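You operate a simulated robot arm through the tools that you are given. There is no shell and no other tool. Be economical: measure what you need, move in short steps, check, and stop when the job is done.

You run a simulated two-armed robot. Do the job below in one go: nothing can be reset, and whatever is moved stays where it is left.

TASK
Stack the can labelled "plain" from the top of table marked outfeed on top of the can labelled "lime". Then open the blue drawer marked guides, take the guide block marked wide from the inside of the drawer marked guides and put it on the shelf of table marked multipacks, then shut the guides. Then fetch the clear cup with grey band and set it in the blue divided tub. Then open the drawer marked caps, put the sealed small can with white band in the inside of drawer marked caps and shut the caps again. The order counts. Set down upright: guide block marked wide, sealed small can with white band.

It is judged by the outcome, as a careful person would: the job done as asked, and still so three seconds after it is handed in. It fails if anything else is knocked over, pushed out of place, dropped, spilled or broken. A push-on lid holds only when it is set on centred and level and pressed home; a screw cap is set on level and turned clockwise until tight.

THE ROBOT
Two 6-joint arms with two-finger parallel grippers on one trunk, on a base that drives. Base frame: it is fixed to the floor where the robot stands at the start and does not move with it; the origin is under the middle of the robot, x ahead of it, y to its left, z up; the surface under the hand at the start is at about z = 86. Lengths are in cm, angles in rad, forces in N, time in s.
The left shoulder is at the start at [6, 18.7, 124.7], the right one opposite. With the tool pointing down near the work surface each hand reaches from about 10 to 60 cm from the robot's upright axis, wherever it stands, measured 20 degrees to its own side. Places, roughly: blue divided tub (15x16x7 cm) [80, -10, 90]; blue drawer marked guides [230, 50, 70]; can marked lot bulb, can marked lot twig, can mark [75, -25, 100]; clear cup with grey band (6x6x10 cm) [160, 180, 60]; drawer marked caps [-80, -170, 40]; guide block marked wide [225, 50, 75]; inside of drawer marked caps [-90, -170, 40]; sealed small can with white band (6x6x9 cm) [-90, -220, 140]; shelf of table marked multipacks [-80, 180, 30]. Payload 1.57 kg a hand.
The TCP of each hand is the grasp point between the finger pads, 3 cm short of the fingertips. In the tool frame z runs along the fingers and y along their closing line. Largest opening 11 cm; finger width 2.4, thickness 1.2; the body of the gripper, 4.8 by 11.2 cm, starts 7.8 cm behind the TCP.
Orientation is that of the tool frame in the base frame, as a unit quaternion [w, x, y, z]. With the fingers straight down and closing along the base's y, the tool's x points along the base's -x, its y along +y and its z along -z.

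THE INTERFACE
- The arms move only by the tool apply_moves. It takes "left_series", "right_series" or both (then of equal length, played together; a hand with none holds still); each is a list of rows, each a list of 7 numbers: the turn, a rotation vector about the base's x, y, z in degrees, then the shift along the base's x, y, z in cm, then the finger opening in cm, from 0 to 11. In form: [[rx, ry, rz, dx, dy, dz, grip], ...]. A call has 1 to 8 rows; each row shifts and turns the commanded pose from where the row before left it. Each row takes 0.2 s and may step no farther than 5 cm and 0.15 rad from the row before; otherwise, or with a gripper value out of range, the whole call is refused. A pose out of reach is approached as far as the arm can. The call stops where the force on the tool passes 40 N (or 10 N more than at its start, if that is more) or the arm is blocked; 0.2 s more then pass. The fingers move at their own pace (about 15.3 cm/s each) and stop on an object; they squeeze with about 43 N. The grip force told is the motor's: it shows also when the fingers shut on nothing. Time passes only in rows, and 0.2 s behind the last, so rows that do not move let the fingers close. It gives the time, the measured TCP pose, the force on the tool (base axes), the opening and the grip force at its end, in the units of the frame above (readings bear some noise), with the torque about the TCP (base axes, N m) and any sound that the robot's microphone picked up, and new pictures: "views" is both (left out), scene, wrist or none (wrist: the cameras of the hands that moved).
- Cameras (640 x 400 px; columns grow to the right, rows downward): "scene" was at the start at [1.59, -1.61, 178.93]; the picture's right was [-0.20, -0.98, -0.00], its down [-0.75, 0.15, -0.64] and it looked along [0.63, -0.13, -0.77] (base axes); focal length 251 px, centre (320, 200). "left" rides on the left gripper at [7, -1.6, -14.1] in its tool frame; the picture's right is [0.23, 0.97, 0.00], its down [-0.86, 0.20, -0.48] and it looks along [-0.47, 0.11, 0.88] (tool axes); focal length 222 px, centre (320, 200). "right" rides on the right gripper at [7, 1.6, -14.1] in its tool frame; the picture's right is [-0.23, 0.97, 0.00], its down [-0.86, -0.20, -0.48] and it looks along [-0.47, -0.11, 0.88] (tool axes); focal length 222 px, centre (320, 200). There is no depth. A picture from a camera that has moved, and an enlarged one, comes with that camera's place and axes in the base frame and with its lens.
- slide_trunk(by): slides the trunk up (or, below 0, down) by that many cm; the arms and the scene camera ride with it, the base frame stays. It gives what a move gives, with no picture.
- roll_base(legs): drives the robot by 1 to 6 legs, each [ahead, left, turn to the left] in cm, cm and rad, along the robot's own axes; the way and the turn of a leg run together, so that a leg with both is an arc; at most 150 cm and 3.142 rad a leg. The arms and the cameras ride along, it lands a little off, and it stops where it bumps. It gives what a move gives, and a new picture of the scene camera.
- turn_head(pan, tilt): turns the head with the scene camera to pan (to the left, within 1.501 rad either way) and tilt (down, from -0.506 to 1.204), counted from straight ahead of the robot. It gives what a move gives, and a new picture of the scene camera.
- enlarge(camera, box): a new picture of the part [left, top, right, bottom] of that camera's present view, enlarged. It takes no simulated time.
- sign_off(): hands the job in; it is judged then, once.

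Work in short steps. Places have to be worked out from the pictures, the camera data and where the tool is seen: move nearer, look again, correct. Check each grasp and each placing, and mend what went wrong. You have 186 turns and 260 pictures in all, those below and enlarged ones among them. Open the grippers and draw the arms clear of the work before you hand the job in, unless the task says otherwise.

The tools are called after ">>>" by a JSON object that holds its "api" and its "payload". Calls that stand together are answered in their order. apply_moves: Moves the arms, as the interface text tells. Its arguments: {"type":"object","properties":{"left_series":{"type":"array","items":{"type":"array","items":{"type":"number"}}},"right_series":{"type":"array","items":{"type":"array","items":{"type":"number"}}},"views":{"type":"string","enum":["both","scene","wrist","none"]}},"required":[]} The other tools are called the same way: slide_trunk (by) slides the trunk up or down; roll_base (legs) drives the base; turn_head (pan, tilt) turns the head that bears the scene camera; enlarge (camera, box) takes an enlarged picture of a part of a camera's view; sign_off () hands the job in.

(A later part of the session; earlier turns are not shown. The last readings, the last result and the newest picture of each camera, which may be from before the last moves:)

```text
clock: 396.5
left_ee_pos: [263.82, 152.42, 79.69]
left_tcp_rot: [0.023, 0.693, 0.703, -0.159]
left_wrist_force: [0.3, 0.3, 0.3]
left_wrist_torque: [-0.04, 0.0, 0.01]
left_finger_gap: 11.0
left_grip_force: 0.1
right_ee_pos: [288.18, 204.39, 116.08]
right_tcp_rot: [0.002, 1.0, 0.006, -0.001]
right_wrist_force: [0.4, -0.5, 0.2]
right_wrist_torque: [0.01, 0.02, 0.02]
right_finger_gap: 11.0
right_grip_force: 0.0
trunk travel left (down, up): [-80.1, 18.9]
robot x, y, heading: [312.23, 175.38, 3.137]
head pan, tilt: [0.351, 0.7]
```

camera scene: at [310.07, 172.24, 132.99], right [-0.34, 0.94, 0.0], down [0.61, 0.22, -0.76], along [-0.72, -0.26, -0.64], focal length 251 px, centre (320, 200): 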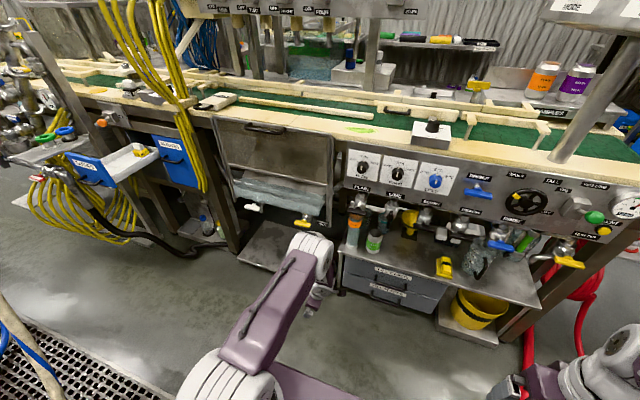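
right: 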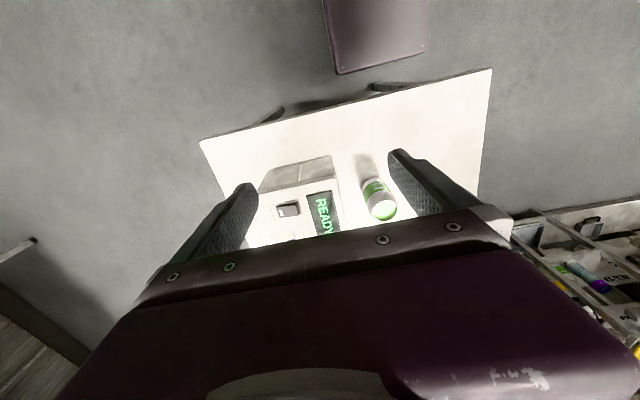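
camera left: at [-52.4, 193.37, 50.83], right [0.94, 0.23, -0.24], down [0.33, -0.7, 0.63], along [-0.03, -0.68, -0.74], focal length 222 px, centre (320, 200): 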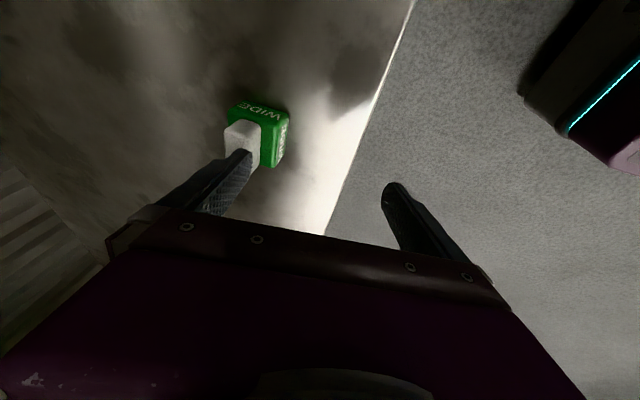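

Move in front of the open drawer with the hand high enough.

>>> {"api": "roll_base", "payload": {"legs": [[-6, 102, 0.004]]}}

>>> {"api": "apply_moves", "payload": {"left_series": [[2.15, 6.45, -1.38, -1, 0, 0.5, 4], [2.15, 6.45, -1.38, -1, 0, 0.5, 2], [2.15, 6.45, -1.38, -1, 0, 0, 0], [2.15, 6.45, -1.38, -1, 0, 0, 0], [2.15, 6.45, -1.38, -1, 0, 0, 0], [2.15, 6.45, -1.38, -1, 0, 0, 0]], "views": "both"}}

```text
clock: 401.7
left_ee_pos: [270.44, 51.18, 79.61]
left_tcp_rot: [0.024, 0.69, 0.706, -0.158]
left_wrist_force: [-0.1, 1.0, 0.2]
left_wrist_torque: [0.02, 0.05, 0.0]
left_finger_gap: 11.0
left_grip_force: 0.0
right_ee_pos: [294.36, 103.17, 116.2]
right_tcp_rot: [0.001, 1.0, 0.011, 0.0]
right_wrist_force: [0.8, 0.2, 0.2]
right_wrist_torque: [-0.02, 0.03, 0.01]
right_finger_gap: 11.01
right_grip_force: 0.1
trunk travel left (down, up): [-80.1, 18.9]
robot x, y, heading: [318.33, 74.34, -3.134]
head pan, tilt: [0.351, 0.7]
camera scene: at [316.52, 71.32, 172.99], right [-0.35, 0.94, 0.0], down [0.6, 0.23, -0.77], along [-0.72, -0.27, -0.64], focal length 251 px, centre (320, 200)
```

scene: 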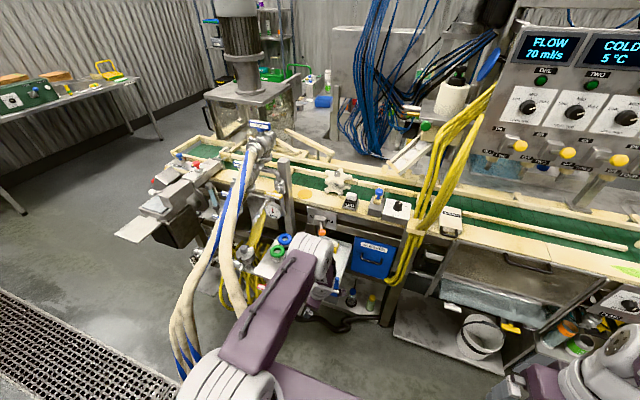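

```text
clock: 403.1
left_ee_pos: [252.14, 51.03, 77.84]
left_tcp_rot: [-0.272, 0.653, 0.646, -0.288]
left_wrist_force: [2.4, 1.5, -0.9]
left_wrist_torque: [0.05, -0.1, 0.0]
left_finger_gap: 0.01
left_grip_force: 21.6
left hand out of reach, approached as far as the arm can: row 1, 2, 3, 4, 5
right_ee_pos: [294.39, 103.08, 116.16]
right_tcp_rot: [0.0, 1.0, 0.01, 0.0]
right_wrist_force: [-0.1, -0.1, -0.3]
right_wrist_torque: [-0.04, 0.03, -0.01]
right_finger_gap: 11.0
right_grip_force: 0.2
trunk travel left (down, up): [-80.1, 18.9]
robot x, y, heading: [318.55, 74.64, -3.131]
head pan, tilt: [0.351, 0.7]
camera scene: at [316.59, 71.2, 173.0], right [-0.35, 0.94, 0.0], down [0.6, 0.23, -0.77], along [-0.72, -0.27, -0.64], focal length 251 px, centre (320, 200)
camera left: at [261.28, 58.28, 88.56], right [0.67, 0.21, -0.71], down [0.48, -0.85, 0.2], along [-0.56, -0.48, -0.67], focal length 222 px, centre (320, 200)
```

scene: 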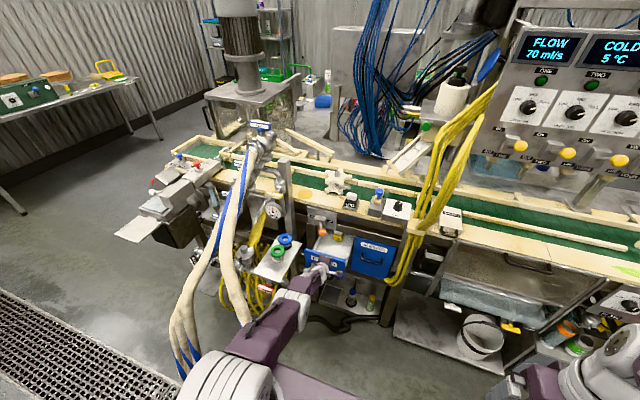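
left: 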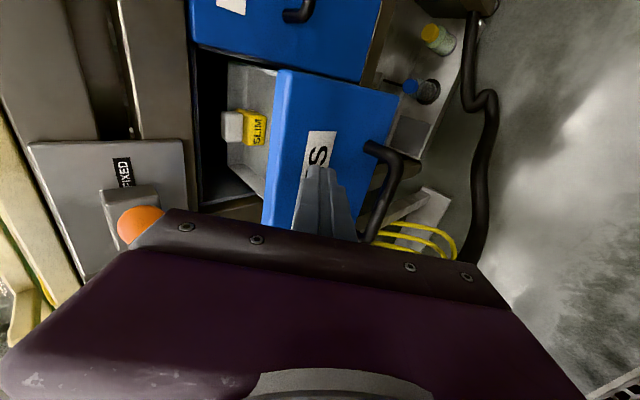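

The closed fingers already contact the front and pushed it partway. Keep pushing.

>>> {"api": "apply_moves", "payload": {"left_series": [[0, 0, 0, -2, 0, 0, 0], [0, 0, 0, -2, 0, 0, 0], [0, 0, 0, -2, 0, 0, 0], [0, 0, 0, -2, 0, 0, 0]], "views": "none"}}

>>> {"api": "roll_base", "payload": {"legs": [[6, 0, 0]]}}

>>> {"api": "enlarge", "payload": {"camera": "left", "box": [100, 20, 500, 270]}}

```text
clock: 404.1
left_ee_pos: [249.54, 51.39, 81.58]
left_tcp_rot: [-0.272, 0.652, 0.646, -0.288]
left_wrist_force: [0.3, 0.1, 0.3]
left_wrist_torque: [0.0, 0.0, -0.03]
left_finger_gap: 0.0
left_grip_force: 21.6
left hand out of reach, approached as far as the arm can: row 1, 2, 3, 4
right_ee_pos: [294.35, 103.22, 116.2]
right_tcp_rot: [0.001, 1.0, 0.011, 0.0]
right_wrist_force: [0.2, -0.2, 0.8]
right_wrist_torque: [-0.01, 0.03, 0.01]
right_finger_gap: 10.99
right_grip_force: 0.1
trunk travel left (down, up): [-80.1, 18.9]
robot x, y, heading: [318.32, 74.31, -3.13]
head pan, tilt: [0.351, 0.7]
```

```text
clock: 405.1
left_ee_pos: [243.78, 51.37, 81.62]
left_tcp_rot: [-0.273, 0.652, 0.645, -0.289]
left_wrist_force: [-0.4, 0.0, 0.1]
left_wrist_torque: [0.0, -0.02, 0.01]
left_finger_gap: 0.01
left_grip_force: 21.8
right_ee_pos: [288.9, 103.07, 116.1]
right_tcp_rot: [0.001, 1.0, 0.009, -0.002]
right_wrist_force: [0.3, 0.6, 0.3]
right_wrist_torque: [0.0, 0.03, 0.01]
right_finger_gap: 11.0
right_grip_force: 0.1
trunk travel left (down, up): [-80.1, 18.9]
robot x, y, heading: [312.69, 74.17, -3.138]
head pan, tilt: [0.351, 0.7]
camera scene: at [311.17, 71.18, 172.99], right [-0.35, 0.94, 0.0], down [0.6, 0.23, -0.77], along [-0.72, -0.27, -0.64], focal length 251 px, centre (320, 200)
```

scene: 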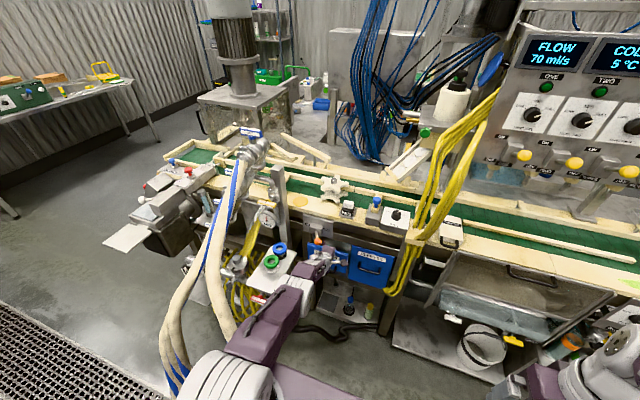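

```text
1.60 times, centred on (300, 145) of left
camera zoom: at [253.06, 58.73, 92.43], right [0.67, 0.21, -0.72], down [0.49, -0.85, 0.2], along [-0.57, -0.48, -0.67], focal length 355 px, centre (352, 288)
```

zoom: 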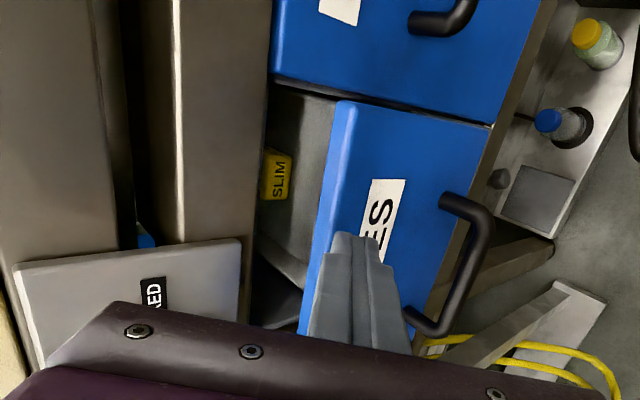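

The drawer follows. Lower the trunk 4 cm so the tip stays on the panel, then drive forward 8 cm to shut.

>>> {"api": "slide_trunk", "payload": {"by": -4}}

>>> {"api": "roll_base", "payload": {"legs": [[6.5, 0, 0]]}}

>>> {"api": "enlarge", "payload": {"camera": "left", "box": [100, 20, 500, 270]}}

```text
clock: 405.9
left_ee_pos: [243.51, 51.44, 77.35]
left_tcp_rot: [-0.271, 0.653, 0.646, -0.287]
left_wrist_force: [-0.1, -0.2, -0.5]
left_wrist_torque: [-0.02, 0.01, 0.02]
left_finger_gap: 0.0
left_grip_force: 21.2
right_ee_pos: [288.41, 103.08, 112.13]
right_tcp_rot: [0.0, 1.0, 0.01, 0.002]
right_wrist_force: [-0.3, -0.3, 0.3]
right_wrist_torque: [0.01, -0.01, 0.03]
right_finger_gap: 11.0
right_grip_force: 0.1
trunk travel left (down, up): [-76.1, 22.9]
robot x, y, heading: [312.28, 74.39, -3.134]
head pan, tilt: [0.351, 0.7]
```

```text
clock: 406.9
left_ee_pos: [237.41, 51.28, 77.66]
left_tcp_rot: [-0.272, 0.653, 0.646, -0.289]
left_wrist_force: [0.6, 0.1, 0.6]
left_wrist_torque: [0.01, 0.0, -0.03]
left_finger_gap: 0.01
left_grip_force: 21.0
right_ee_pos: [282.33, 103.06, 112.23]
right_tcp_rot: [0.001, 1.0, 0.009, 0.0]
right_wrist_force: [-0.1, -0.9, 0.3]
right_wrist_torque: [0.03, 0.02, 0.03]
right_finger_gap: 11.0
right_grip_force: 0.0
trunk travel left (down, up): [-76.1, 22.9]
robot x, y, heading: [306.24, 73.77, -3.135]
head pan, tilt: [0.351, 0.7]
camera scene: at [304.61, 71.18, 169.0], right [-0.35, 0.94, 0.0], down [0.6, 0.23, -0.77], along [-0.72, -0.27, -0.64], focal length 251 px, centre (320, 200)
```

scene: 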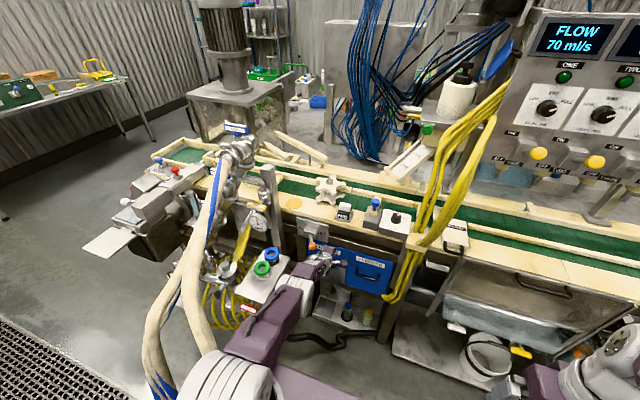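

```text
1.60 times, centred on (300, 145) of left
camera zoom: at [246.58, 58.69, 88.39], right [0.67, 0.21, -0.71], down [0.49, -0.85, 0.2], along [-0.56, -0.48, -0.67], focal length 355 px, centre (352, 288)
```

zoom: 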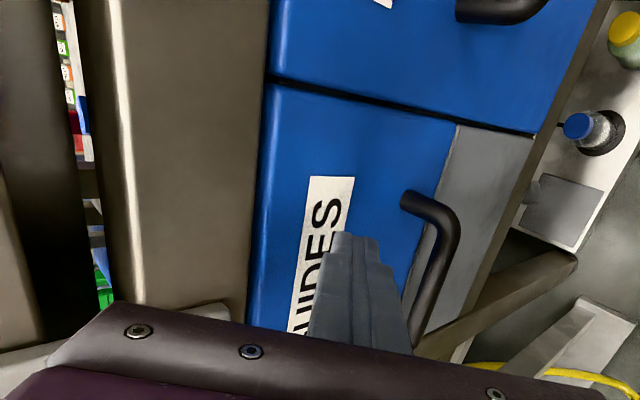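

Almost flush; push 1.5 cm more.

>>> {"api": "roll_base", "payload": {"legs": [[1.8, 0, 0]]}}

>>> {"api": "enlarge", "payload": {"camera": "left", "box": [200, 20, 500, 210]}}

```text
clock: 407.8
left_ee_pos: [235.73, 51.36, 77.67]
left_tcp_rot: [-0.272, 0.653, 0.646, -0.288]
left_wrist_force: [8.1, 0.4, 5.8]
left_wrist_torque: [-0.01, 0.04, 0.01]
left_finger_gap: 0.0
left_grip_force: 21.0
right_ee_pos: [280.68, 102.98, 112.16]
right_tcp_rot: [0.001, 1.0, 0.011, -0.001]
right_wrist_force: [0.3, -0.1, -0.3]
right_wrist_torque: [0.04, -0.01, -0.03]
right_finger_gap: 10.99
right_grip_force: 0.1
trunk travel left (down, up): [-76.1, 22.9]
robot x, y, heading: [304.24, 74.27, -3.137]
head pan, tilt: [0.351, 0.7]
stopped in leg 1: the force on the tool passed its limit at 78 N (the readings are from after the stop); the commanded pose is now the measured one
camera scene: at [302.9, 71.22, 169.0], right [-0.35, 0.94, 0.0], down [0.6, 0.23, -0.77], along [-0.72, -0.27, -0.64], focal length 251 px, centre (320, 200)
```

scene: 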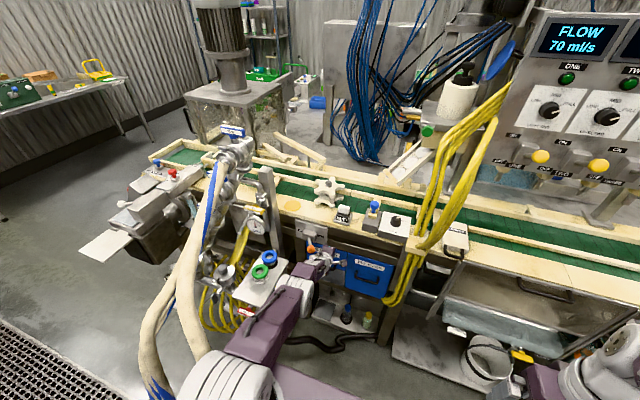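

```text
2.11 times, centred on (350, 115) of left
camera zoom: at [245.0, 58.64, 88.29], right [0.67, 0.21, -0.71], down [0.48, -0.85, 0.21], along [-0.56, -0.48, -0.67], focal length 468 px, centre (257, 379)
```

zoom: 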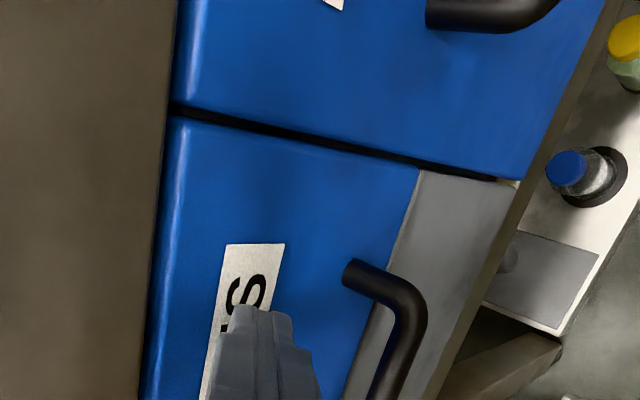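

GUIDES is flush shut. Back off and turn the hand upright again before leaving.

>>> {"api": "roll_base", "payload": {"legs": [[-11, 0, 0]]}}

>>> {"api": "apply_moves", "payload": {"left_series": [[0, -7, 0, 1, 0, 1, 2], [0, -7, 0, 1, 0, 1, 2], [0, -7, 0, 2, 0, 1, 2], [0, -7, 0, 2, 0, 1, 2], [0, -7, 0, 2, 0, 1, 2], [0, -7, 0, 2, 0, 1, 2], [0, -7, 0, 2, 0, 0, 2]], "views": "none"}}

```text
clock: 409.0
left_ee_pos: [246.66, 51.44, 77.33]
left_tcp_rot: [-0.271, 0.654, 0.646, -0.287]
left_wrist_force: [-0.5, 0.6, 1.3]
left_wrist_torque: [0.01, 0.03, -0.02]
left_finger_gap: 0.0
left_grip_force: 21.1
right_ee_pos: [291.27, 103.15, 112.25]
right_tcp_rot: [0.001, 1.0, 0.011, 0.001]
right_wrist_force: [-0.6, 0.3, 0.4]
right_wrist_torque: [-0.02, -0.02, 0.04]
right_finger_gap: 10.98
right_grip_force: 0.0
trunk travel left (down, up): [-76.1, 22.9]
robot x, y, heading: [315.61, 74.29, -3.131]
head pan, tilt: [0.351, 0.7]
camera scene: at [313.44, 71.24, 168.99], right [-0.35, 0.94, 0.0], down [0.6, 0.23, -0.76], along [-0.72, -0.27, -0.64], focal length 251 px, centre (320, 200)
```

scene: 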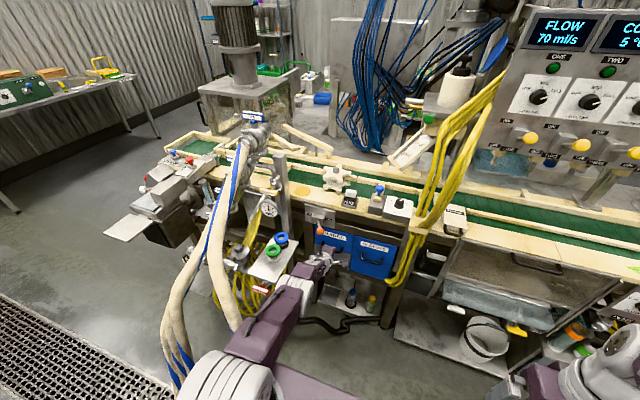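

```text
clock: 410.6
left_ee_pos: [263.36, 50.15, 82.3]
left_tcp_rot: [-0.041, 0.702, 0.702, -0.115]
left_wrist_force: [-0.7, -0.3, 0.0]
left_wrist_torque: [0.0, 0.02, -0.01]
left_finger_gap: 1.99
left_grip_force: 0.1
left hand out of reach, approached as far as the arm can: row 1, 2, 3, 4, 5, 6, 7
right_ee_pos: [291.33, 103.22, 112.2]
right_tcp_rot: [0.001, 1.0, 0.011, 0.001]
right_wrist_force: [0.3, -0.2, 0.0]
right_wrist_torque: [0.02, -0.01, 0.03]
right_finger_gap: 11.01
right_grip_force: 0.1
trunk travel left (down, up): [-76.1, 22.9]
robot x, y, heading: [315.38, 74.21, -3.136]
head pan, tilt: [0.351, 0.7]
```

>>> {"api": "roll_base", "payload": {"legs": [[0, -100, -0.004]]}}

>>> {"api": "slide_trunk", "payload": {"by": -38}}

>>> {"api": "roll_base", "payload": {"legs": [[0, -146, 0], [150, 0, 0], [80, 0, 0], [0, 90, 0], [20, 0, 0], [0, 0, 3.135]]}}

```text
clock: 415.8
left_ee_pos: [262.66, 149.58, 82.35]
left_tcp_rot: [-0.042, 0.705, 0.698, -0.116]
left_wrist_force: [1.0, -0.3, 0.7]
left_wrist_torque: [-0.03, 0.01, -0.01]
left_finger_gap: 2.0
left_grip_force: 0.1
right_ee_pos: [291.09, 202.37, 112.13]
right_tcp_rot: [0.0, 1.0, 0.007, 0.0]
right_wrist_force: [0.2, -0.1, 0.1]
right_wrist_torque: [-0.02, 0.01, 0.01]
right_finger_gap: 10.99
right_grip_force: 0.1
trunk travel left (down, up): [-76.1, 22.9]
robot x, y, heading: [315.04, 173.46, -3.137]
head pan, tilt: [0.351, 0.7]
camera scene: at [312.97, 170.34, 168.99], right [-0.34, 0.94, 0.0], down [0.6, 0.22, -0.76], along [-0.72, -0.26, -0.64], focal length 251 px, centre (320, 200)
```

scene: 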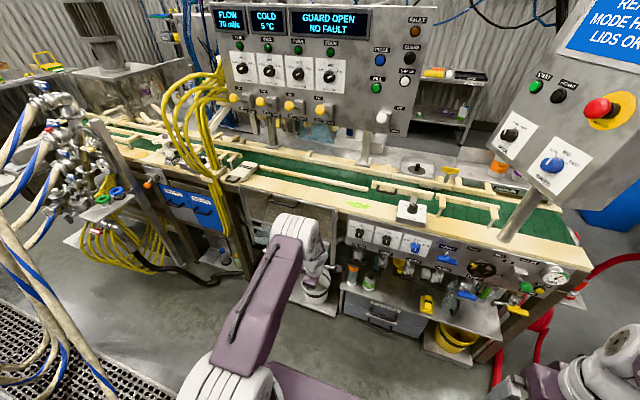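

```text
clock: 419.4
left_ee_pos: [262.51, 149.61, 44.3]
left_tcp_rot: [-0.042, 0.705, 0.699, -0.116]
left_wrist_force: [0.4, -0.4, -0.2]
left_wrist_torque: [0.01, 0.01, -0.03]
left_finger_gap: 2.01
left_grip_force: 0.0
right_ee_pos: [291.1, 202.42, 74.13]
right_tcp_rot: [0.001, 1.0, 0.007, 0.0]
right_wrist_force: [-0.7, -0.5, 0.6]
right_wrist_torque: [0.0, -0.02, -0.04]
right_finger_gap: 11.01
right_grip_force: 0.0
trunk travel left (down, up): [-38.1, 60.9]
robot x, y, heading: [315.01, 173.22, -3.139]
head pan, tilt: [0.351, 0.7]
```

```text
clock: 450.4
left_ee_pos: [116.44, 251.5, 44.32]
left_tcp_rot: [0.116, -0.699, 0.705, -0.042]
left_wrist_force: [-0.9, -0.1, 0.9]
left_wrist_torque: [0.0, 0.0, -0.01]
left_finger_gap: 2.03
left_grip_force: 0.1
right_ee_pos: [88.12, 198.59, 73.97]
right_tcp_rot: [0.0, -0.006, 1.0, 0.0]
right_wrist_force: [-0.2, 0.4, -0.3]
right_wrist_torque: [-0.02, 0.04, 0.03]
right_finger_gap: 10.98
right_grip_force: 0.1
trunk travel left (down, up): [-38.1, 60.9]
robot x, y, heading: [64.59, 228.07, 0.002]
head pan, tilt: [0.351, 0.7]
camera scene: at [66.29, 230.56, 130.99], right [0.34, -0.94, 0.0], down [-0.6, -0.22, -0.76], along [0.72, 0.26, -0.64], focal length 251 px, centre (320, 200)
```

scene: 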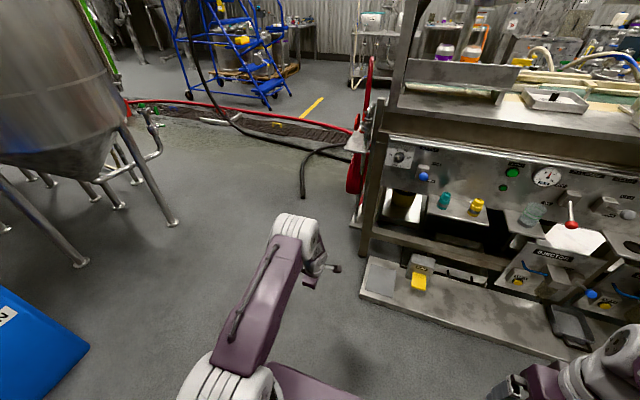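

The cup stands on a ledge at about (163,176). Use the right-facing view to see it closely.

>>> {"api": "turn_head", "payload": {"pan": -0.35, "tilt": 0.6}}

>>> {"api": "enlarge", "payload": {"camera": "scene", "box": [200, 130, 420, 290]}}

```text
clock: 451.5
left_ee_pos: [116.48, 251.45, 44.22]
left_tcp_rot: [0.116, -0.699, 0.704, -0.042]
left_wrist_force: [-0.5, -0.1, -0.2]
left_wrist_torque: [-0.03, 0.03, 0.02]
left_finger_gap: 1.99
left_grip_force: 0.0
right_ee_pos: [87.99, 198.62, 74.1]
right_tcp_rot: [0.0, -0.007, 1.0, 0.001]
right_wrist_force: [-0.7, -0.1, 0.2]
right_wrist_torque: [0.02, -0.01, -0.04]
right_finger_gap: 10.99
right_grip_force: 0.0
trunk travel left (down, up): [-38.1, 60.9]
robot x, y, heading: [64.09, 227.7, 0.002]
head pan, tilt: [-0.351, 0.6]
camera scene: at [66.62, 224.61, 131.86], right [-0.34, -0.94, 0.0], down [-0.53, 0.19, -0.82], along [0.78, -0.28, -0.57], focal length 251 px, centre (320, 200)
```

scene: 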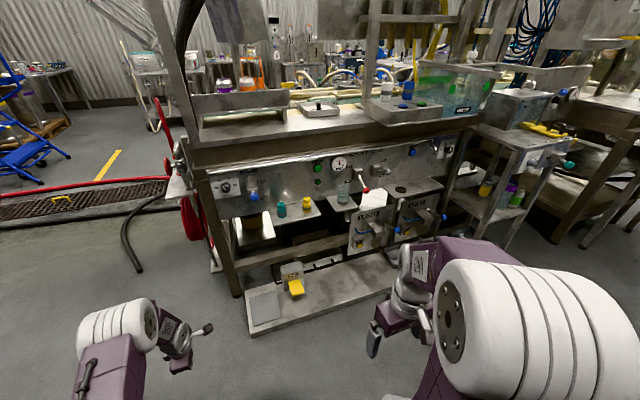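

```text
2.50 times, centred on (310, 210) of scene
camera zoom: at [66.62, 224.61, 131.86], right [-0.34, -0.94, 0.0], down [-0.53, 0.19, -0.82], along [0.78, -0.28, -0.57], focal length 628 px, centre (345, 175)
```

zoom: 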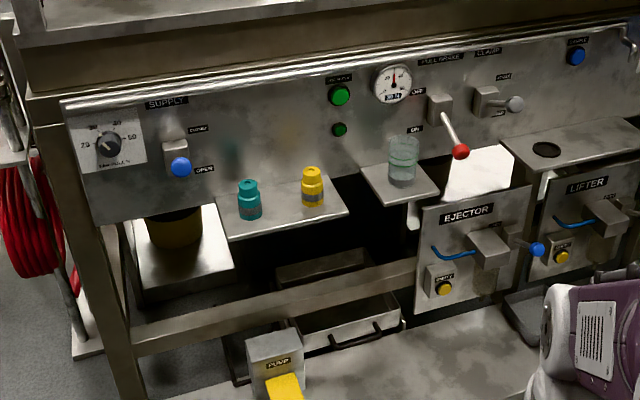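

The cup stands at about (161,178), ledge z≈58. I fold the left hand back to its default pose first so it won't hit the line.

>>> {"api": "apply_moves", "payload": {"left_series": [[0.48, 1.34, -8.1, -2.5, 0, 1, 2], [0.48, 1.34, -8.1, -2.5, 0, 1, 2], [0.48, 1.34, -8.1, -2.5, 0, 1, 2], [0.48, 1.34, -8.1, -2.5, 0, 1, 2], [0.48, 1.34, -8.1, -2.5, 0, 1, 2], [0.48, 1.34, -8.1, -2.5, 0, 1, 2], [0.48, 1.34, -8.1, -2.5, 0, 1, 2], [0.48, 1.34, -8.1, -2.5, 0, 1, 2]], "views": "none"}}

>>> {"api": "apply_moves", "payload": {"left_series": [[0.48, 1.34, -8.1, -2.5, 1, 1, 2], [0.48, 1.34, -8.1, -2.5, 1, 1, 2], [0.48, 1.34, -8.1, -2.5, 1, 1, 2], [0, 0, 0, 0, 0, 0, 2], [0, 0, 0, 0, 0, 0, 2], [0, 0, 0, 0, 0, 0, 2]], "right_series": [[0, -7.5, 0, 3, 0, 0, 9.5], [0, -7.5, 0, 3, 0, 0, 9.5], [0, -7.5, 0, 3, 0, 0, 9.5], [0, -7.5, 0, 3, 0, 0, 9.5], [0, -7.5, 0, 3, 0, 0, 9.5], [0, -7.5, 0, 3, 0, 0, 9.5]], "views": "none"}}

```text
clock: 453.3
left_ee_pos: [99.35, 251.35, 51.63]
left_tcp_rot: [0.032, -0.247, 0.968, -0.013]
left_wrist_force: [0.1, -0.5, -0.1]
left_wrist_torque: [-0.01, -0.01, -0.01]
left_finger_gap: 2.0
left_grip_force: 0.1
left hand out of reach, approached as far as the arm can: row 3, 4, 5, 6
right_ee_pos: [88.0, 198.64, 74.15]
right_tcp_rot: [-0.001, -0.006, 1.0, 0.001]
right_wrist_force: [0.2, 0.4, 0.6]
right_wrist_torque: [0.01, -0.03, -0.01]
right_finger_gap: 11.01
right_grip_force: 0.0
trunk travel left (down, up): [-38.1, 60.9]
robot x, y, heading: [64.22, 227.56, -0.003]
head pan, tilt: [-0.351, 0.6]
```

```text
clock: 454.7
left_ee_pos: [92.0, 254.31, 54.53]
left_tcp_rot: [-0.002, -0.037, 0.999, 0.001]
left_wrist_force: [0.0, -0.2, -0.2]
left_wrist_torque: [-0.03, 0.0, -0.01]
left_finger_gap: 1.99
left_grip_force: 0.1
right_ee_pos: [106.16, 198.61, 74.0]
right_tcp_rot: [0.382, -0.007, 0.924, -0.002]
right_wrist_force: [0.2, 0.1, -0.4]
right_wrist_torque: [0.01, 0.01, 0.02]
right_finger_gap: 9.49
right_grip_force: 0.0
trunk travel left (down, up): [-38.1, 60.9]
robot x, y, heading: [63.84, 227.74, 0.003]
head pan, tilt: [-0.351, 0.6]
```

>>> {"api": "roll_base", "payload": {"legs": [[0, -26, 0], [26, 0, 0]]}}

>>> {"api": "enlarge", "payload": {"camera": "right", "box": [0, 0, 640, 400]}}

>>> {"api": "enlarge", "payload": {"camera": "scene", "box": [240, 100, 480, 250]}}

```text
clock: 458.0
left_ee_pos: [118.1, 228.17, 54.46]
left_tcp_rot: [-0.002, -0.038, 0.999, 0.001]
left_wrist_force: [0.4, 0.2, 0.2]
left_wrist_torque: [-0.02, 0.0, 0.0]
left_finger_gap: 1.99
left_grip_force: 0.1
right_ee_pos: [132.22, 172.62, 74.0]
right_tcp_rot: [0.382, -0.006, 0.924, -0.003]
right_wrist_force: [0.4, -1.6, 0.0]
right_wrist_torque: [-0.03, -0.01, -0.01]
right_finger_gap: 9.46
right_grip_force: 0.1
trunk travel left (down, up): [-38.1, 60.9]
robot x, y, heading: [90.36, 201.42, 0.001]
head pan, tilt: [-0.351, 0.6]
camera scene: at [92.72, 198.57, 131.85], right [-0.34, -0.94, 0.0], down [-0.53, 0.19, -0.82], along [0.77, -0.28, -0.57], focal length 251 px, centre (320, 200)
```

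scene: 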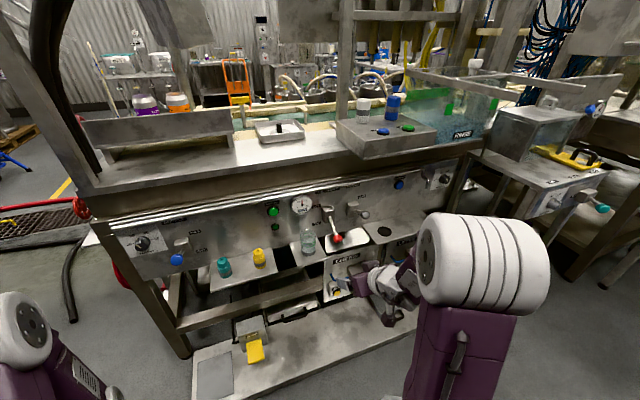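

```text
1.00 times, centred on (320, 200) of right (not enlarged: the box is as wide or as high as the picture)
camera zoom: at [117.16, 174.23, 79.08], right [0.15, 0.98, 0.15], down [0.27, -0.19, 0.94], along [0.95, -0.1, -0.29], focal length 222 px, centre (320, 200)
```

zoom: 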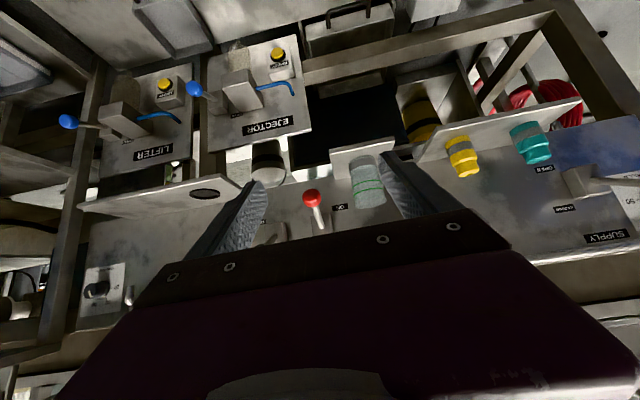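

```text
2.67 times, centred on (360, 175) of scene
camera zoom: at [92.72, 198.57, 131.85], right [-0.34, -0.94, 0.0], down [-0.53, 0.19, -0.82], along [0.77, -0.28, -0.57], focal length 670 px, centre (213, 267)
```

zoom: 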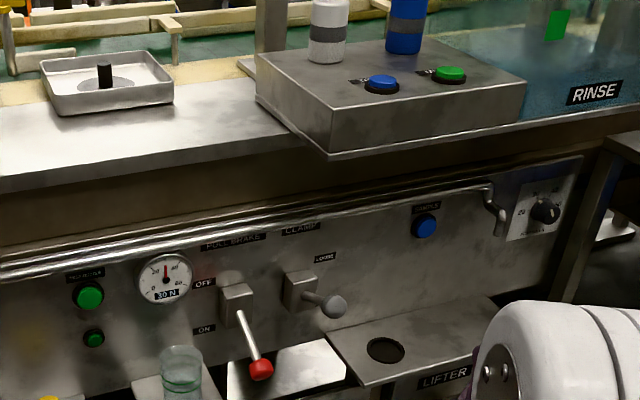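

Cup center triangulated at (160.9,179.4,64). Move the right hand to the standoff in front/above it.

>>> {"api": "apply_moves", "payload": {"right_series": [[0, 0, 0, 4, 1.7, 0.5, 9.5], [0, 0, 0, 4, 1.7, 0.5, 9.5], [0, 0, 0, 4, 1.7, 0, 9.5], [0, 0, 0, 4, 1.7, 0, 9.5], [0, 0, 0, 4, 0, 0, 9.5]], "views": "wrist"}}

```text
clock: 459.2
left_ee_pos: [118.04, 228.28, 54.52]
left_tcp_rot: [-0.002, -0.036, 0.999, 0.0]
left_wrist_force: [-0.1, -0.7, -0.3]
left_wrist_torque: [-0.01, 0.02, 0.01]
left_finger_gap: 1.97
left_grip_force: 0.0
right_ee_pos: [152.25, 179.48, 75.1]
right_tcp_rot: [0.384, -0.002, 0.923, -0.001]
right_wrist_force: [0.3, 0.5, -0.5]
right_wrist_torque: [0.0, -0.02, 0.03]
right_finger_gap: 9.49
right_grip_force: 0.1
trunk travel left (down, up): [-38.1, 60.9]
robot x, y, heading: [90.28, 201.81, 0.004]
head pan, tilt: [-0.351, 0.6]
camera right: at [137.22, 181.23, 80.09], right [0.16, 0.97, 0.16], down [0.27, -0.2, 0.94], along [0.95, -0.11, -0.29], focal length 222 px, centre (320, 200)
```

right: 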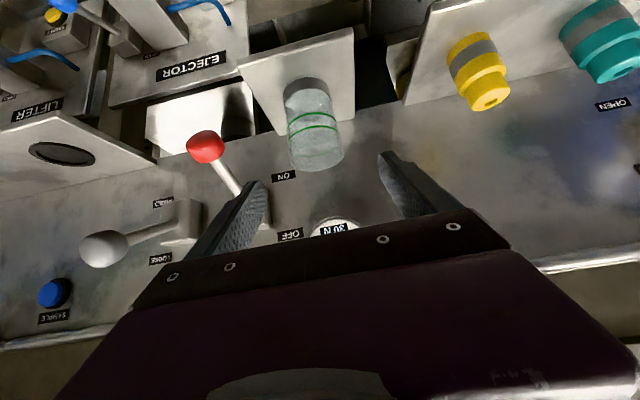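

Aligned. Slide in 12 cm along the fingers and close gently around the cup.

>>> {"api": "apply_moves", "payload": {"right_series": [[0, 0, 0, 2.83, -0.1, -2.83, 9.5], [0, 0, 0, 2.83, -0.1, -2.83, 9.5], [0, 0, 0, 2.83, 0, -2.83, 9.5], [0, 0, 0, 0, 0, 0, 7.5], [0, 0, 0, 0, 0, 0, 5], [0, 0, 0, 0, 0, 0, 5]], "views": "wrist"}}

```text
clock: 460.6
left_ee_pos: [117.93, 228.18, 54.53]
left_tcp_rot: [-0.002, -0.038, 0.999, 0.001]
left_wrist_force: [-0.6, -0.5, 1.0]
left_wrist_torque: [0.02, -0.02, -0.03]
left_finger_gap: 1.98
left_grip_force: 0.0
right_ee_pos: [160.57, 179.3, 66.79]
right_tcp_rot: [0.382, -0.006, 0.924, -0.003]
right_wrist_force: [0.7, 0.6, 2.4]
right_wrist_torque: [0.08, 0.0, -0.01]
right_finger_gap: 5.89
right_grip_force: 42.9
trunk travel left (down, up): [-38.1, 60.9]
robot x, y, heading: [90.25, 201.64, 0.001]
head pan, tilt: [-0.351, 0.6]
camera right: at [145.57, 180.86, 71.65], right [0.15, 0.98, 0.15], down [0.27, -0.19, 0.94], along [0.95, -0.1, -0.29], focal length 222 px, centre (320, 200)
```

right: 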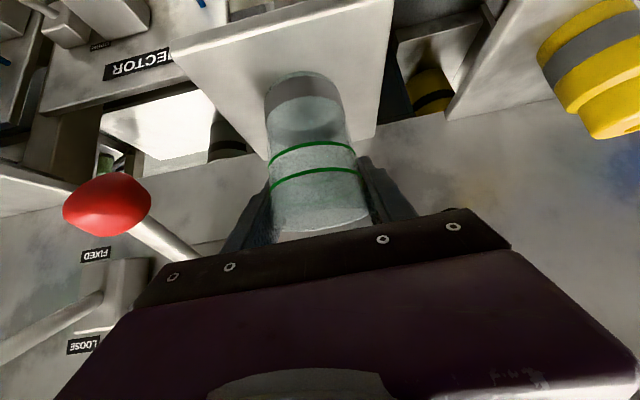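

Gripped (5.89 cm). Lift and draw back.

>>> {"api": "apply_moves", "payload": {"right_series": [[0, 0, 0, 0, 0, 2, 5], [0, 0, 0, -1, 0, 3, 5], [0, 0, 0, -3, 0, 3, 5], [0, 0, 0, -4, 0, 2, 5], [0, 0, 0, -4, 0, 2, 5], [0, 0, 0, -4, 0, 2, 5], [0, 0, 0, -4, 0, 2, 5], [0, 0, 0, -4, 0, 2, 5]], "views": "both"}}

```text
clock: 462.4
left_ee_pos: [117.82, 228.2, 54.61]
left_tcp_rot: [-0.001, -0.037, 0.999, 0.0]
left_wrist_force: [0.0, -0.3, -0.1]
left_wrist_torque: [0.05, -0.03, -0.03]
left_finger_gap: 2.02
left_grip_force: 0.1
right_ee_pos: [136.41, 179.33, 84.7]
right_tcp_rot: [0.383, -0.006, 0.924, -0.002]
right_wrist_force: [-0.3, -0.1, -0.1]
right_wrist_torque: [0.0, -0.02, -0.01]
right_finger_gap: 5.86
right_grip_force: 43.3
trunk travel left (down, up): [-38.1, 60.9]
robot x, y, heading: [90.4, 201.48, -0.005]
head pan, tilt: [-0.351, 0.6]
camera scene: at [92.48, 198.58, 131.86], right [-0.34, -0.94, 0.0], down [-0.53, 0.19, -0.83], along [0.78, -0.28, -0.56], focal length 251 px, centre (320, 200)
camera right: at [121.45, 180.92, 89.66], right [0.15, 0.98, 0.15], down [0.27, -0.19, 0.94], along [0.95, -0.1, -0.29], focal length 222 px, centre (320, 200)
```

scene: 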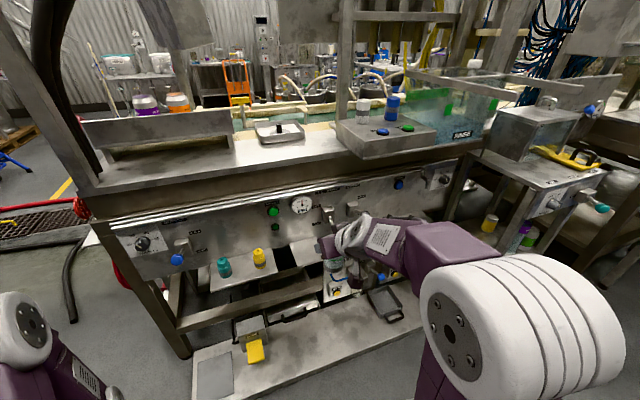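
right: 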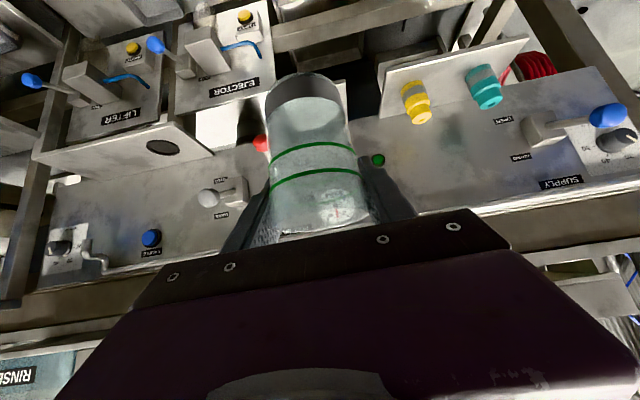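

The cup is held and empty. Raise the trunk and drive to the north side of the outfeed table, facing the tub.

>>> {"api": "slide_trunk", "payload": {"by": 40}}

>>> {"api": "roll_base", "payload": {"legs": [[-38, 0, 0], [0, 0, -1.571], [134, 0, 0], [0, 38, 0]]}}

>>> {"api": "turn_head", "payload": {"pan": -0.1, "tilt": 0.8}}

>>> {"api": "enlarge", "payload": {"camera": "scene", "box": [220, 130, 460, 290]}}

```text
clock: 466.3
left_ee_pos: [118.11, 228.36, 94.44]
left_tcp_rot: [-0.001, -0.038, 0.999, 0.001]
left_wrist_force: [0.0, 0.6, 0.4]
left_wrist_torque: [-0.02, 0.04, 0.0]
left_finger_gap: 1.95
left_grip_force: 0.0
right_ee_pos: [136.58, 179.31, 124.62]
right_tcp_rot: [0.382, -0.006, 0.924, -0.002]
right_wrist_force: [-0.1, -0.3, -1.0]
right_wrist_torque: [0.01, -0.02, -0.02]
right_finger_gap: 5.86
right_grip_force: 43.2
trunk travel left (down, up): [-78.1, 20.9]
robot x, y, heading: [90.38, 201.63, 0.002]
head pan, tilt: [-0.351, 0.6]
```

```text
clock: 480.8
left_ee_pos: [115.08, 39.87, 94.6]
left_tcp_rot: [0.001, 0.686, 0.728, 0.003]
left_wrist_force: [0.3, 0.5, -0.3]
left_wrist_torque: [-0.02, -0.03, 0.02]
left_finger_gap: 2.0
left_grip_force: 0.1
right_ee_pos: [65.84, 21.88, 124.63]
right_tcp_rot: [0.266, 0.655, 0.652, -0.274]
right_wrist_force: [0.4, 0.5, -0.8]
right_wrist_torque: [0.0, -0.02, -0.01]
right_finger_gap: 5.85
right_grip_force: 42.9
trunk travel left (down, up): [-78.1, 20.9]
robot x, y, heading: [88.72, 67.95, -1.585]
head pan, tilt: [-0.351, 0.6]
camera scene: at [85.86, 65.66, 171.85], right [-0.93, 0.36, 0.0], down [0.2, 0.53, -0.82], along [-0.3, -0.77, -0.57], focal length 251 px, centre (320, 200)
```

scene: 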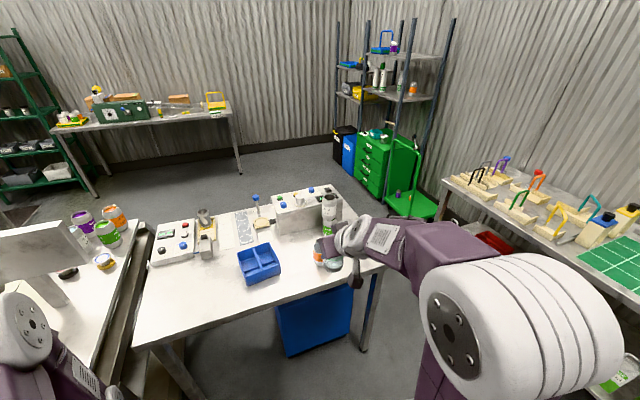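

```text
clock: 481.5
left_ee_pos: [115.3, 39.81, 94.5]
left_tcp_rot: [-0.001, 0.686, 0.728, 0.003]
left_wrist_force: [-0.4, -1.6, -0.4]
left_wrist_torque: [-0.01, -0.02, -0.01]
left_finger_gap: 2.01
left_grip_force: 0.2
right_ee_pos: [66.0, 22.01, 124.56]
right_tcp_rot: [0.266, 0.654, 0.652, -0.275]
right_wrist_force: [0.8, -0.4, -1.4]
right_wrist_torque: [-0.05, 0.01, -0.03]
right_finger_gap: 5.84
right_grip_force: 42.6
trunk travel left (down, up): [-78.1, 20.9]
robot x, y, heading: [89.09, 68.21, -1.581]
head pan, tilt: [-0.099, 0.799]
camera scene: at [88.33, 65.89, 170.17], right [-0.99, 0.12, 0.0], down [0.08, 0.71, -0.7], along [-0.08, -0.69, -0.72], focal length 251 px, centre (320, 200)
```

scene: 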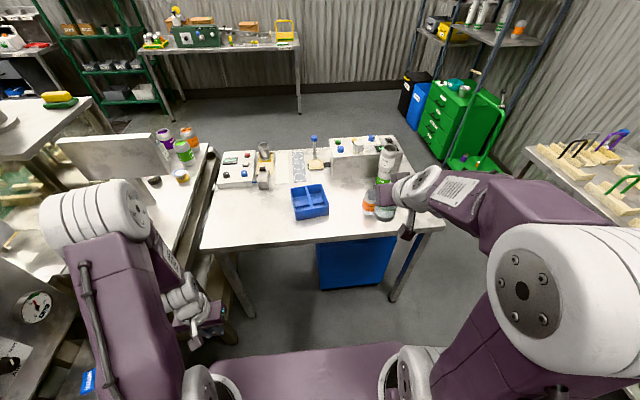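

```text
2.50 times, centred on (340, 210) of scene
camera zoom: at [88.33, 65.89, 170.17], right [-0.99, 0.12, 0.0], down [0.08, 0.71, -0.7], along [-0.08, -0.69, -0.72], focal length 628 px, centre (270, 175)
```

zoom: 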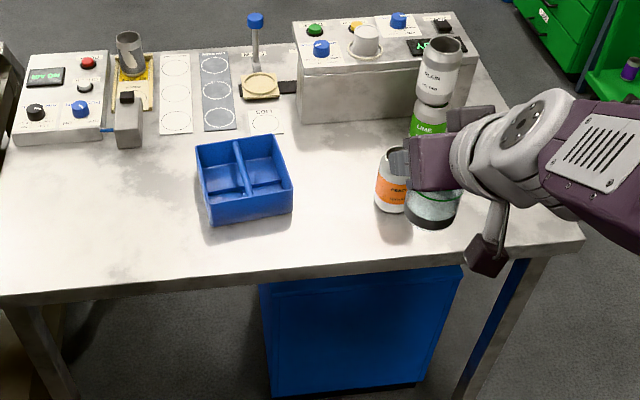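

The stack still stands. Zoom in on the tub.

>>> {"api": "enlarge", "payload": {"camera": "scene", "box": [280, 175, 345, 225]}}

```text
8.00 times, centred on (312, 200) of scene
camera zoom: at [88.33, 65.89, 170.17], right [-0.99, 0.12, 0.0], down [0.08, 0.71, -0.7], along [-0.08, -0.69, -0.72], focal length 2011 px, centre (380, 200)
```

zoom: 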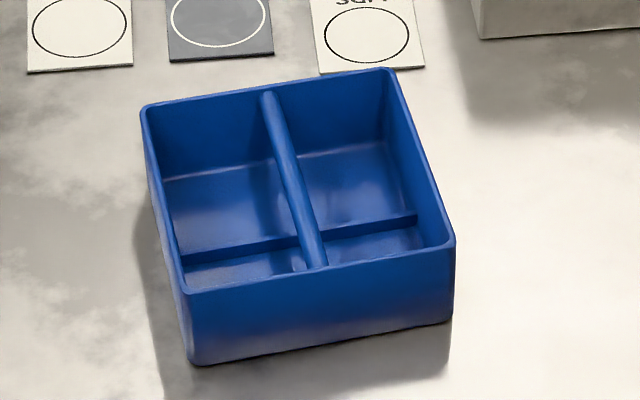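

The tub is centred near (84.5,-11.6), turned ~7°. Move closer for a good look with the wrist camera.

>>> {"api": "roll_base", "payload": {"legs": [[22, 5, 0.01]]}}

>>> {"api": "apply_moves", "payload": {"right_series": [[0, 0, 0, 2, -2, -2, 5], [0, 0, 0, 3, -1, -3, 5], [0, 0, 0, 3, 0, -3, 5], [0, 0, 0, 3, 0, 0, 5]], "views": "wrist"}}

```text
clock: 483.2
left_ee_pos: [120.0, 18.19, 94.63]
left_tcp_rot: [-0.001, 0.684, 0.73, 0.001]
left_wrist_force: [0.8, -0.1, 0.2]
left_wrist_torque: [0.0, -0.03, 0.01]
left_finger_gap: 2.0
left_grip_force: 0.1
right_ee_pos: [70.73, 0.01, 124.62]
right_tcp_rot: [0.268, 0.652, 0.654, -0.273]
right_wrist_force: [-0.4, 0.9, -0.8]
right_wrist_torque: [0.0, 0.0, 0.02]
right_finger_gap: 5.83
right_grip_force: 43.1
trunk travel left (down, up): [-78.1, 20.9]
robot x, y, heading: [93.53, 45.79, -1.58]
head pan, tilt: [-0.099, 0.799]
camera scene: at [92.86, 44.09, 170.17], right [-0.99, 0.11, 0.0], down [0.08, 0.71, -0.7], along [-0.08, -0.69, -0.72], focal length 251 px, centre (320, 200)
```

scene: 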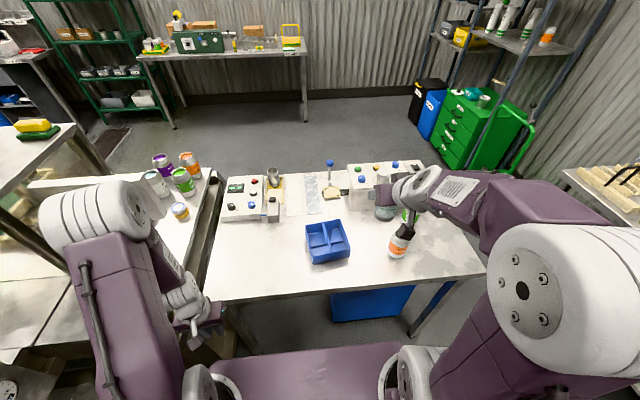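

```text
clock: 484.2
left_ee_pos: [120.05, 18.02, 94.56]
left_tcp_rot: [0.0, 0.683, 0.73, 0.002]
left_wrist_force: [0.5, -0.8, 0.6]
left_wrist_torque: [-0.01, 0.04, 0.0]
left_finger_gap: 1.96
left_grip_force: 0.1
right_ee_pos: [81.83, -3.01, 116.62]
right_tcp_rot: [0.268, 0.652, 0.655, -0.274]
right_wrist_force: [0.2, -0.2, -0.8]
right_wrist_torque: [-0.05, 0.01, -0.01]
right_finger_gap: 5.87
right_grip_force: 43.3
trunk travel left (down, up): [-78.1, 20.9]
robot x, y, heading: [93.6, 46.03, -1.581]
head pan, tilt: [-0.099, 0.799]
camera right: at [83.52, 11.96, 121.62], right [0.98, -0.16, 0.15], down [-0.19, -0.27, 0.94], along [-0.11, -0.95, -0.29], focal length 222 px, centre (320, 200)
```

right: 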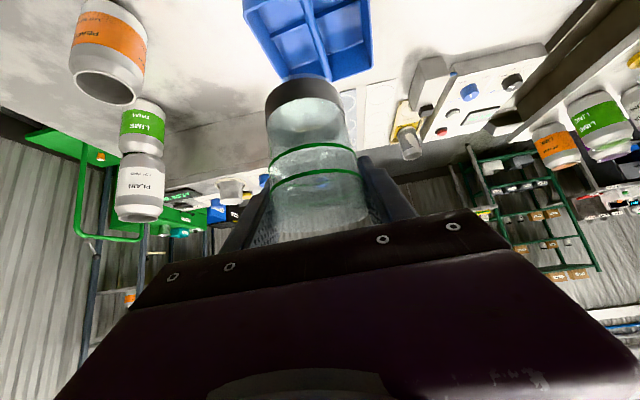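

>>> {"api": "enlarge", "payload": {"camera": "scene", "box": [295, 205, 365, 270]}}

```text
6.15 times, centred on (330, 238) of scene
camera zoom: at [93.03, 43.96, 170.17], right [-0.99, 0.11, 0.0], down [0.08, 0.71, -0.7], along [-0.08, -0.69, -0.72], focal length 1547 px, centre (258, -31)
```

zoom: 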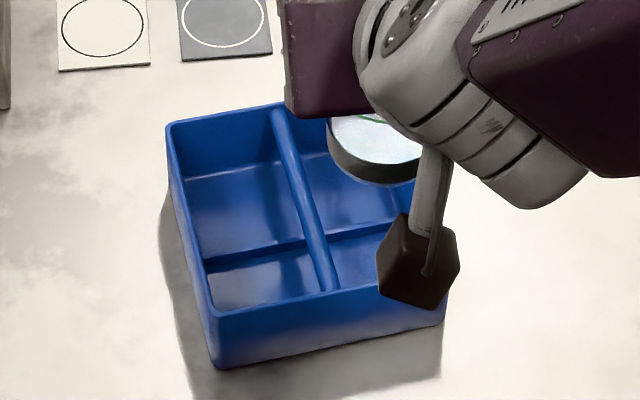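

The tub's four compartments (~6.3 cm) are only just wider than the cup, so the fingers must stay above its rim: I'll set the cup on the bare table east of the tub and regrip it nearer its top.

>>> {"api": "apply_moves", "payload": {"right_series": [[0, 0, 0, 4.5, -1, -2, 5], [0, 0, 0, 4.5, -1, -2, 5], [0, 0, 0, 4.5, -1, -2, 5], [0, 0, 0, 4.5, 0, -2, 5], [0, 0, 0, 1, 0, -4, 5], [0, 0, 0, 0, 0, -4, 5], [0, 0, 0, 0, 0, -4, 5]], "views": "scene"}}

```text
refused: row 1 steps farther than a row can; nothing moved
```

>>> {"api": "apply_moves", "payload": {"right_series": [[0, 0, 0, 4.3, -1, -2, 5], [0, 0, 0, 4.3, -1, -2, 5], [0, 0, 0, 4.3, -1, -2, 5], [0, 0, 0, 4.3, 0, -2, 5], [0, 0, 0, 2, 0, -4, 5], [0, 0, 0, 0, 0, -4, 5], [0, 0, 0, 0, 0, -4, 5]], "views": "scene"}}

>>> {"api": "enlarge", "payload": {"camera": "scene", "box": [240, 190, 370, 280]}}

```text
clock: 485.9
left_ee_pos: [120.15, 17.93, 94.44]
left_tcp_rot: [0.0, 0.684, 0.73, 0.002]
left_wrist_force: [-0.2, -0.7, -0.3]
left_wrist_torque: [0.02, -0.01, 0.0]
left_finger_gap: 2.01
left_grip_force: 0.0
right_ee_pos: [101.15, -6.28, 96.49]
right_tcp_rot: [0.266, 0.653, 0.655, -0.272]
right_wrist_force: [-0.5, -0.4, 0.0]
right_wrist_torque: [0.04, -0.01, 0.0]
right_finger_gap: 5.84
right_grip_force: 42.9
trunk travel left (down, up): [-78.1, 20.9]
robot x, y, heading: [93.64, 46.01, -1.58]
head pan, tilt: [-0.099, 0.799]
camera scene: at [93.0, 43.79, 170.17], right [-0.99, 0.11, 0.0], down [0.08, 0.71, -0.7], along [-0.08, -0.69, -0.72], focal length 251 px, centre (320, 200)
```

scene: 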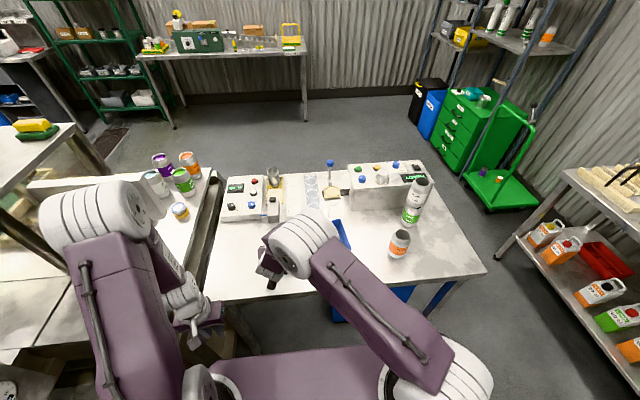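

```text
4.44 times, centred on (305, 235) of scene
camera zoom: at [93.0, 43.79, 170.17], right [-0.99, 0.11, 0.0], down [0.08, 0.71, -0.7], along [-0.08, -0.69, -0.72], focal length 1117 px, centre (387, 44)
```

zoom: 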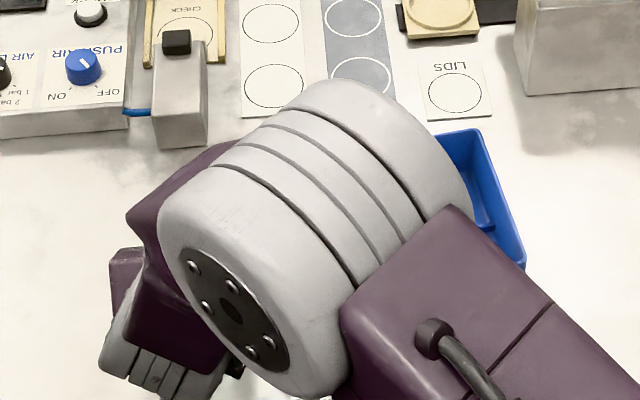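

Lower to contact in small steps.

>>> {"api": "apply_moves", "payload": {"right_series": [[0, 0, 0, 0, 0, -1.5, 5], [0, 0, 0, 0, 0, -0.5, 5], [0, 0, 0, 0, 0, -0.3, 5], [0, 0, 0, 0, 0, -0.3, 5], [0, 0, 0, 0, 0, 0, 5]], "views": "none"}}

```text
clock: 487.1
left_ee_pos: [119.93, 17.92, 94.52]
left_tcp_rot: [-0.001, 0.684, 0.73, 0.002]
left_wrist_force: [0.3, 0.3, 0.8]
left_wrist_torque: [0.01, -0.02, -0.05]
left_finger_gap: 2.01
left_grip_force: 0.1
right_ee_pos: [101.06, -6.13, 93.96]
right_tcp_rot: [0.267, 0.652, 0.655, -0.274]
right_wrist_force: [0.0, -0.7, -0.8]
right_wrist_torque: [0.02, 0.01, 0.0]
right_finger_gap: 5.85
right_grip_force: 43.3
trunk travel left (down, up): [-78.1, 20.9]
robot x, y, heading: [93.48, 46.11, -1.579]
head pan, tilt: [-0.099, 0.799]
```

>>> {"api": "apply_moves", "payload": {"right_series": [[0, 0, 0, 0, 0, -0.3, 5], [0, 0, 0, 0, 0, -0.3, 5], [0, 0, 0, 0, 0, -0.2, 5], [0, 0, 0, 0, 0, -0.2, 5], [0, 0, 0, 0, 0, 0, 5]], "views": "none"}}

```text
clock: 488.2
left_ee_pos: [120.05, 17.95, 94.61]
left_tcp_rot: [-0.001, 0.684, 0.729, 0.002]
left_wrist_force: [0.4, 0.8, 0.2]
left_wrist_torque: [0.02, 0.02, -0.01]
left_finger_gap: 1.98
left_grip_force: 0.1
right_ee_pos: [101.0, -6.08, 93.15]
right_tcp_rot: [0.267, 0.652, 0.655, -0.273]
right_wrist_force: [0.5, -0.6, 0.0]
right_wrist_torque: [0.01, 0.01, -0.01]
right_finger_gap: 5.84
right_grip_force: 42.7
trunk travel left (down, up): [-78.1, 20.9]
robot x, y, heading: [93.62, 46.13, -1.583]
head pan, tilt: [-0.099, 0.799]
```

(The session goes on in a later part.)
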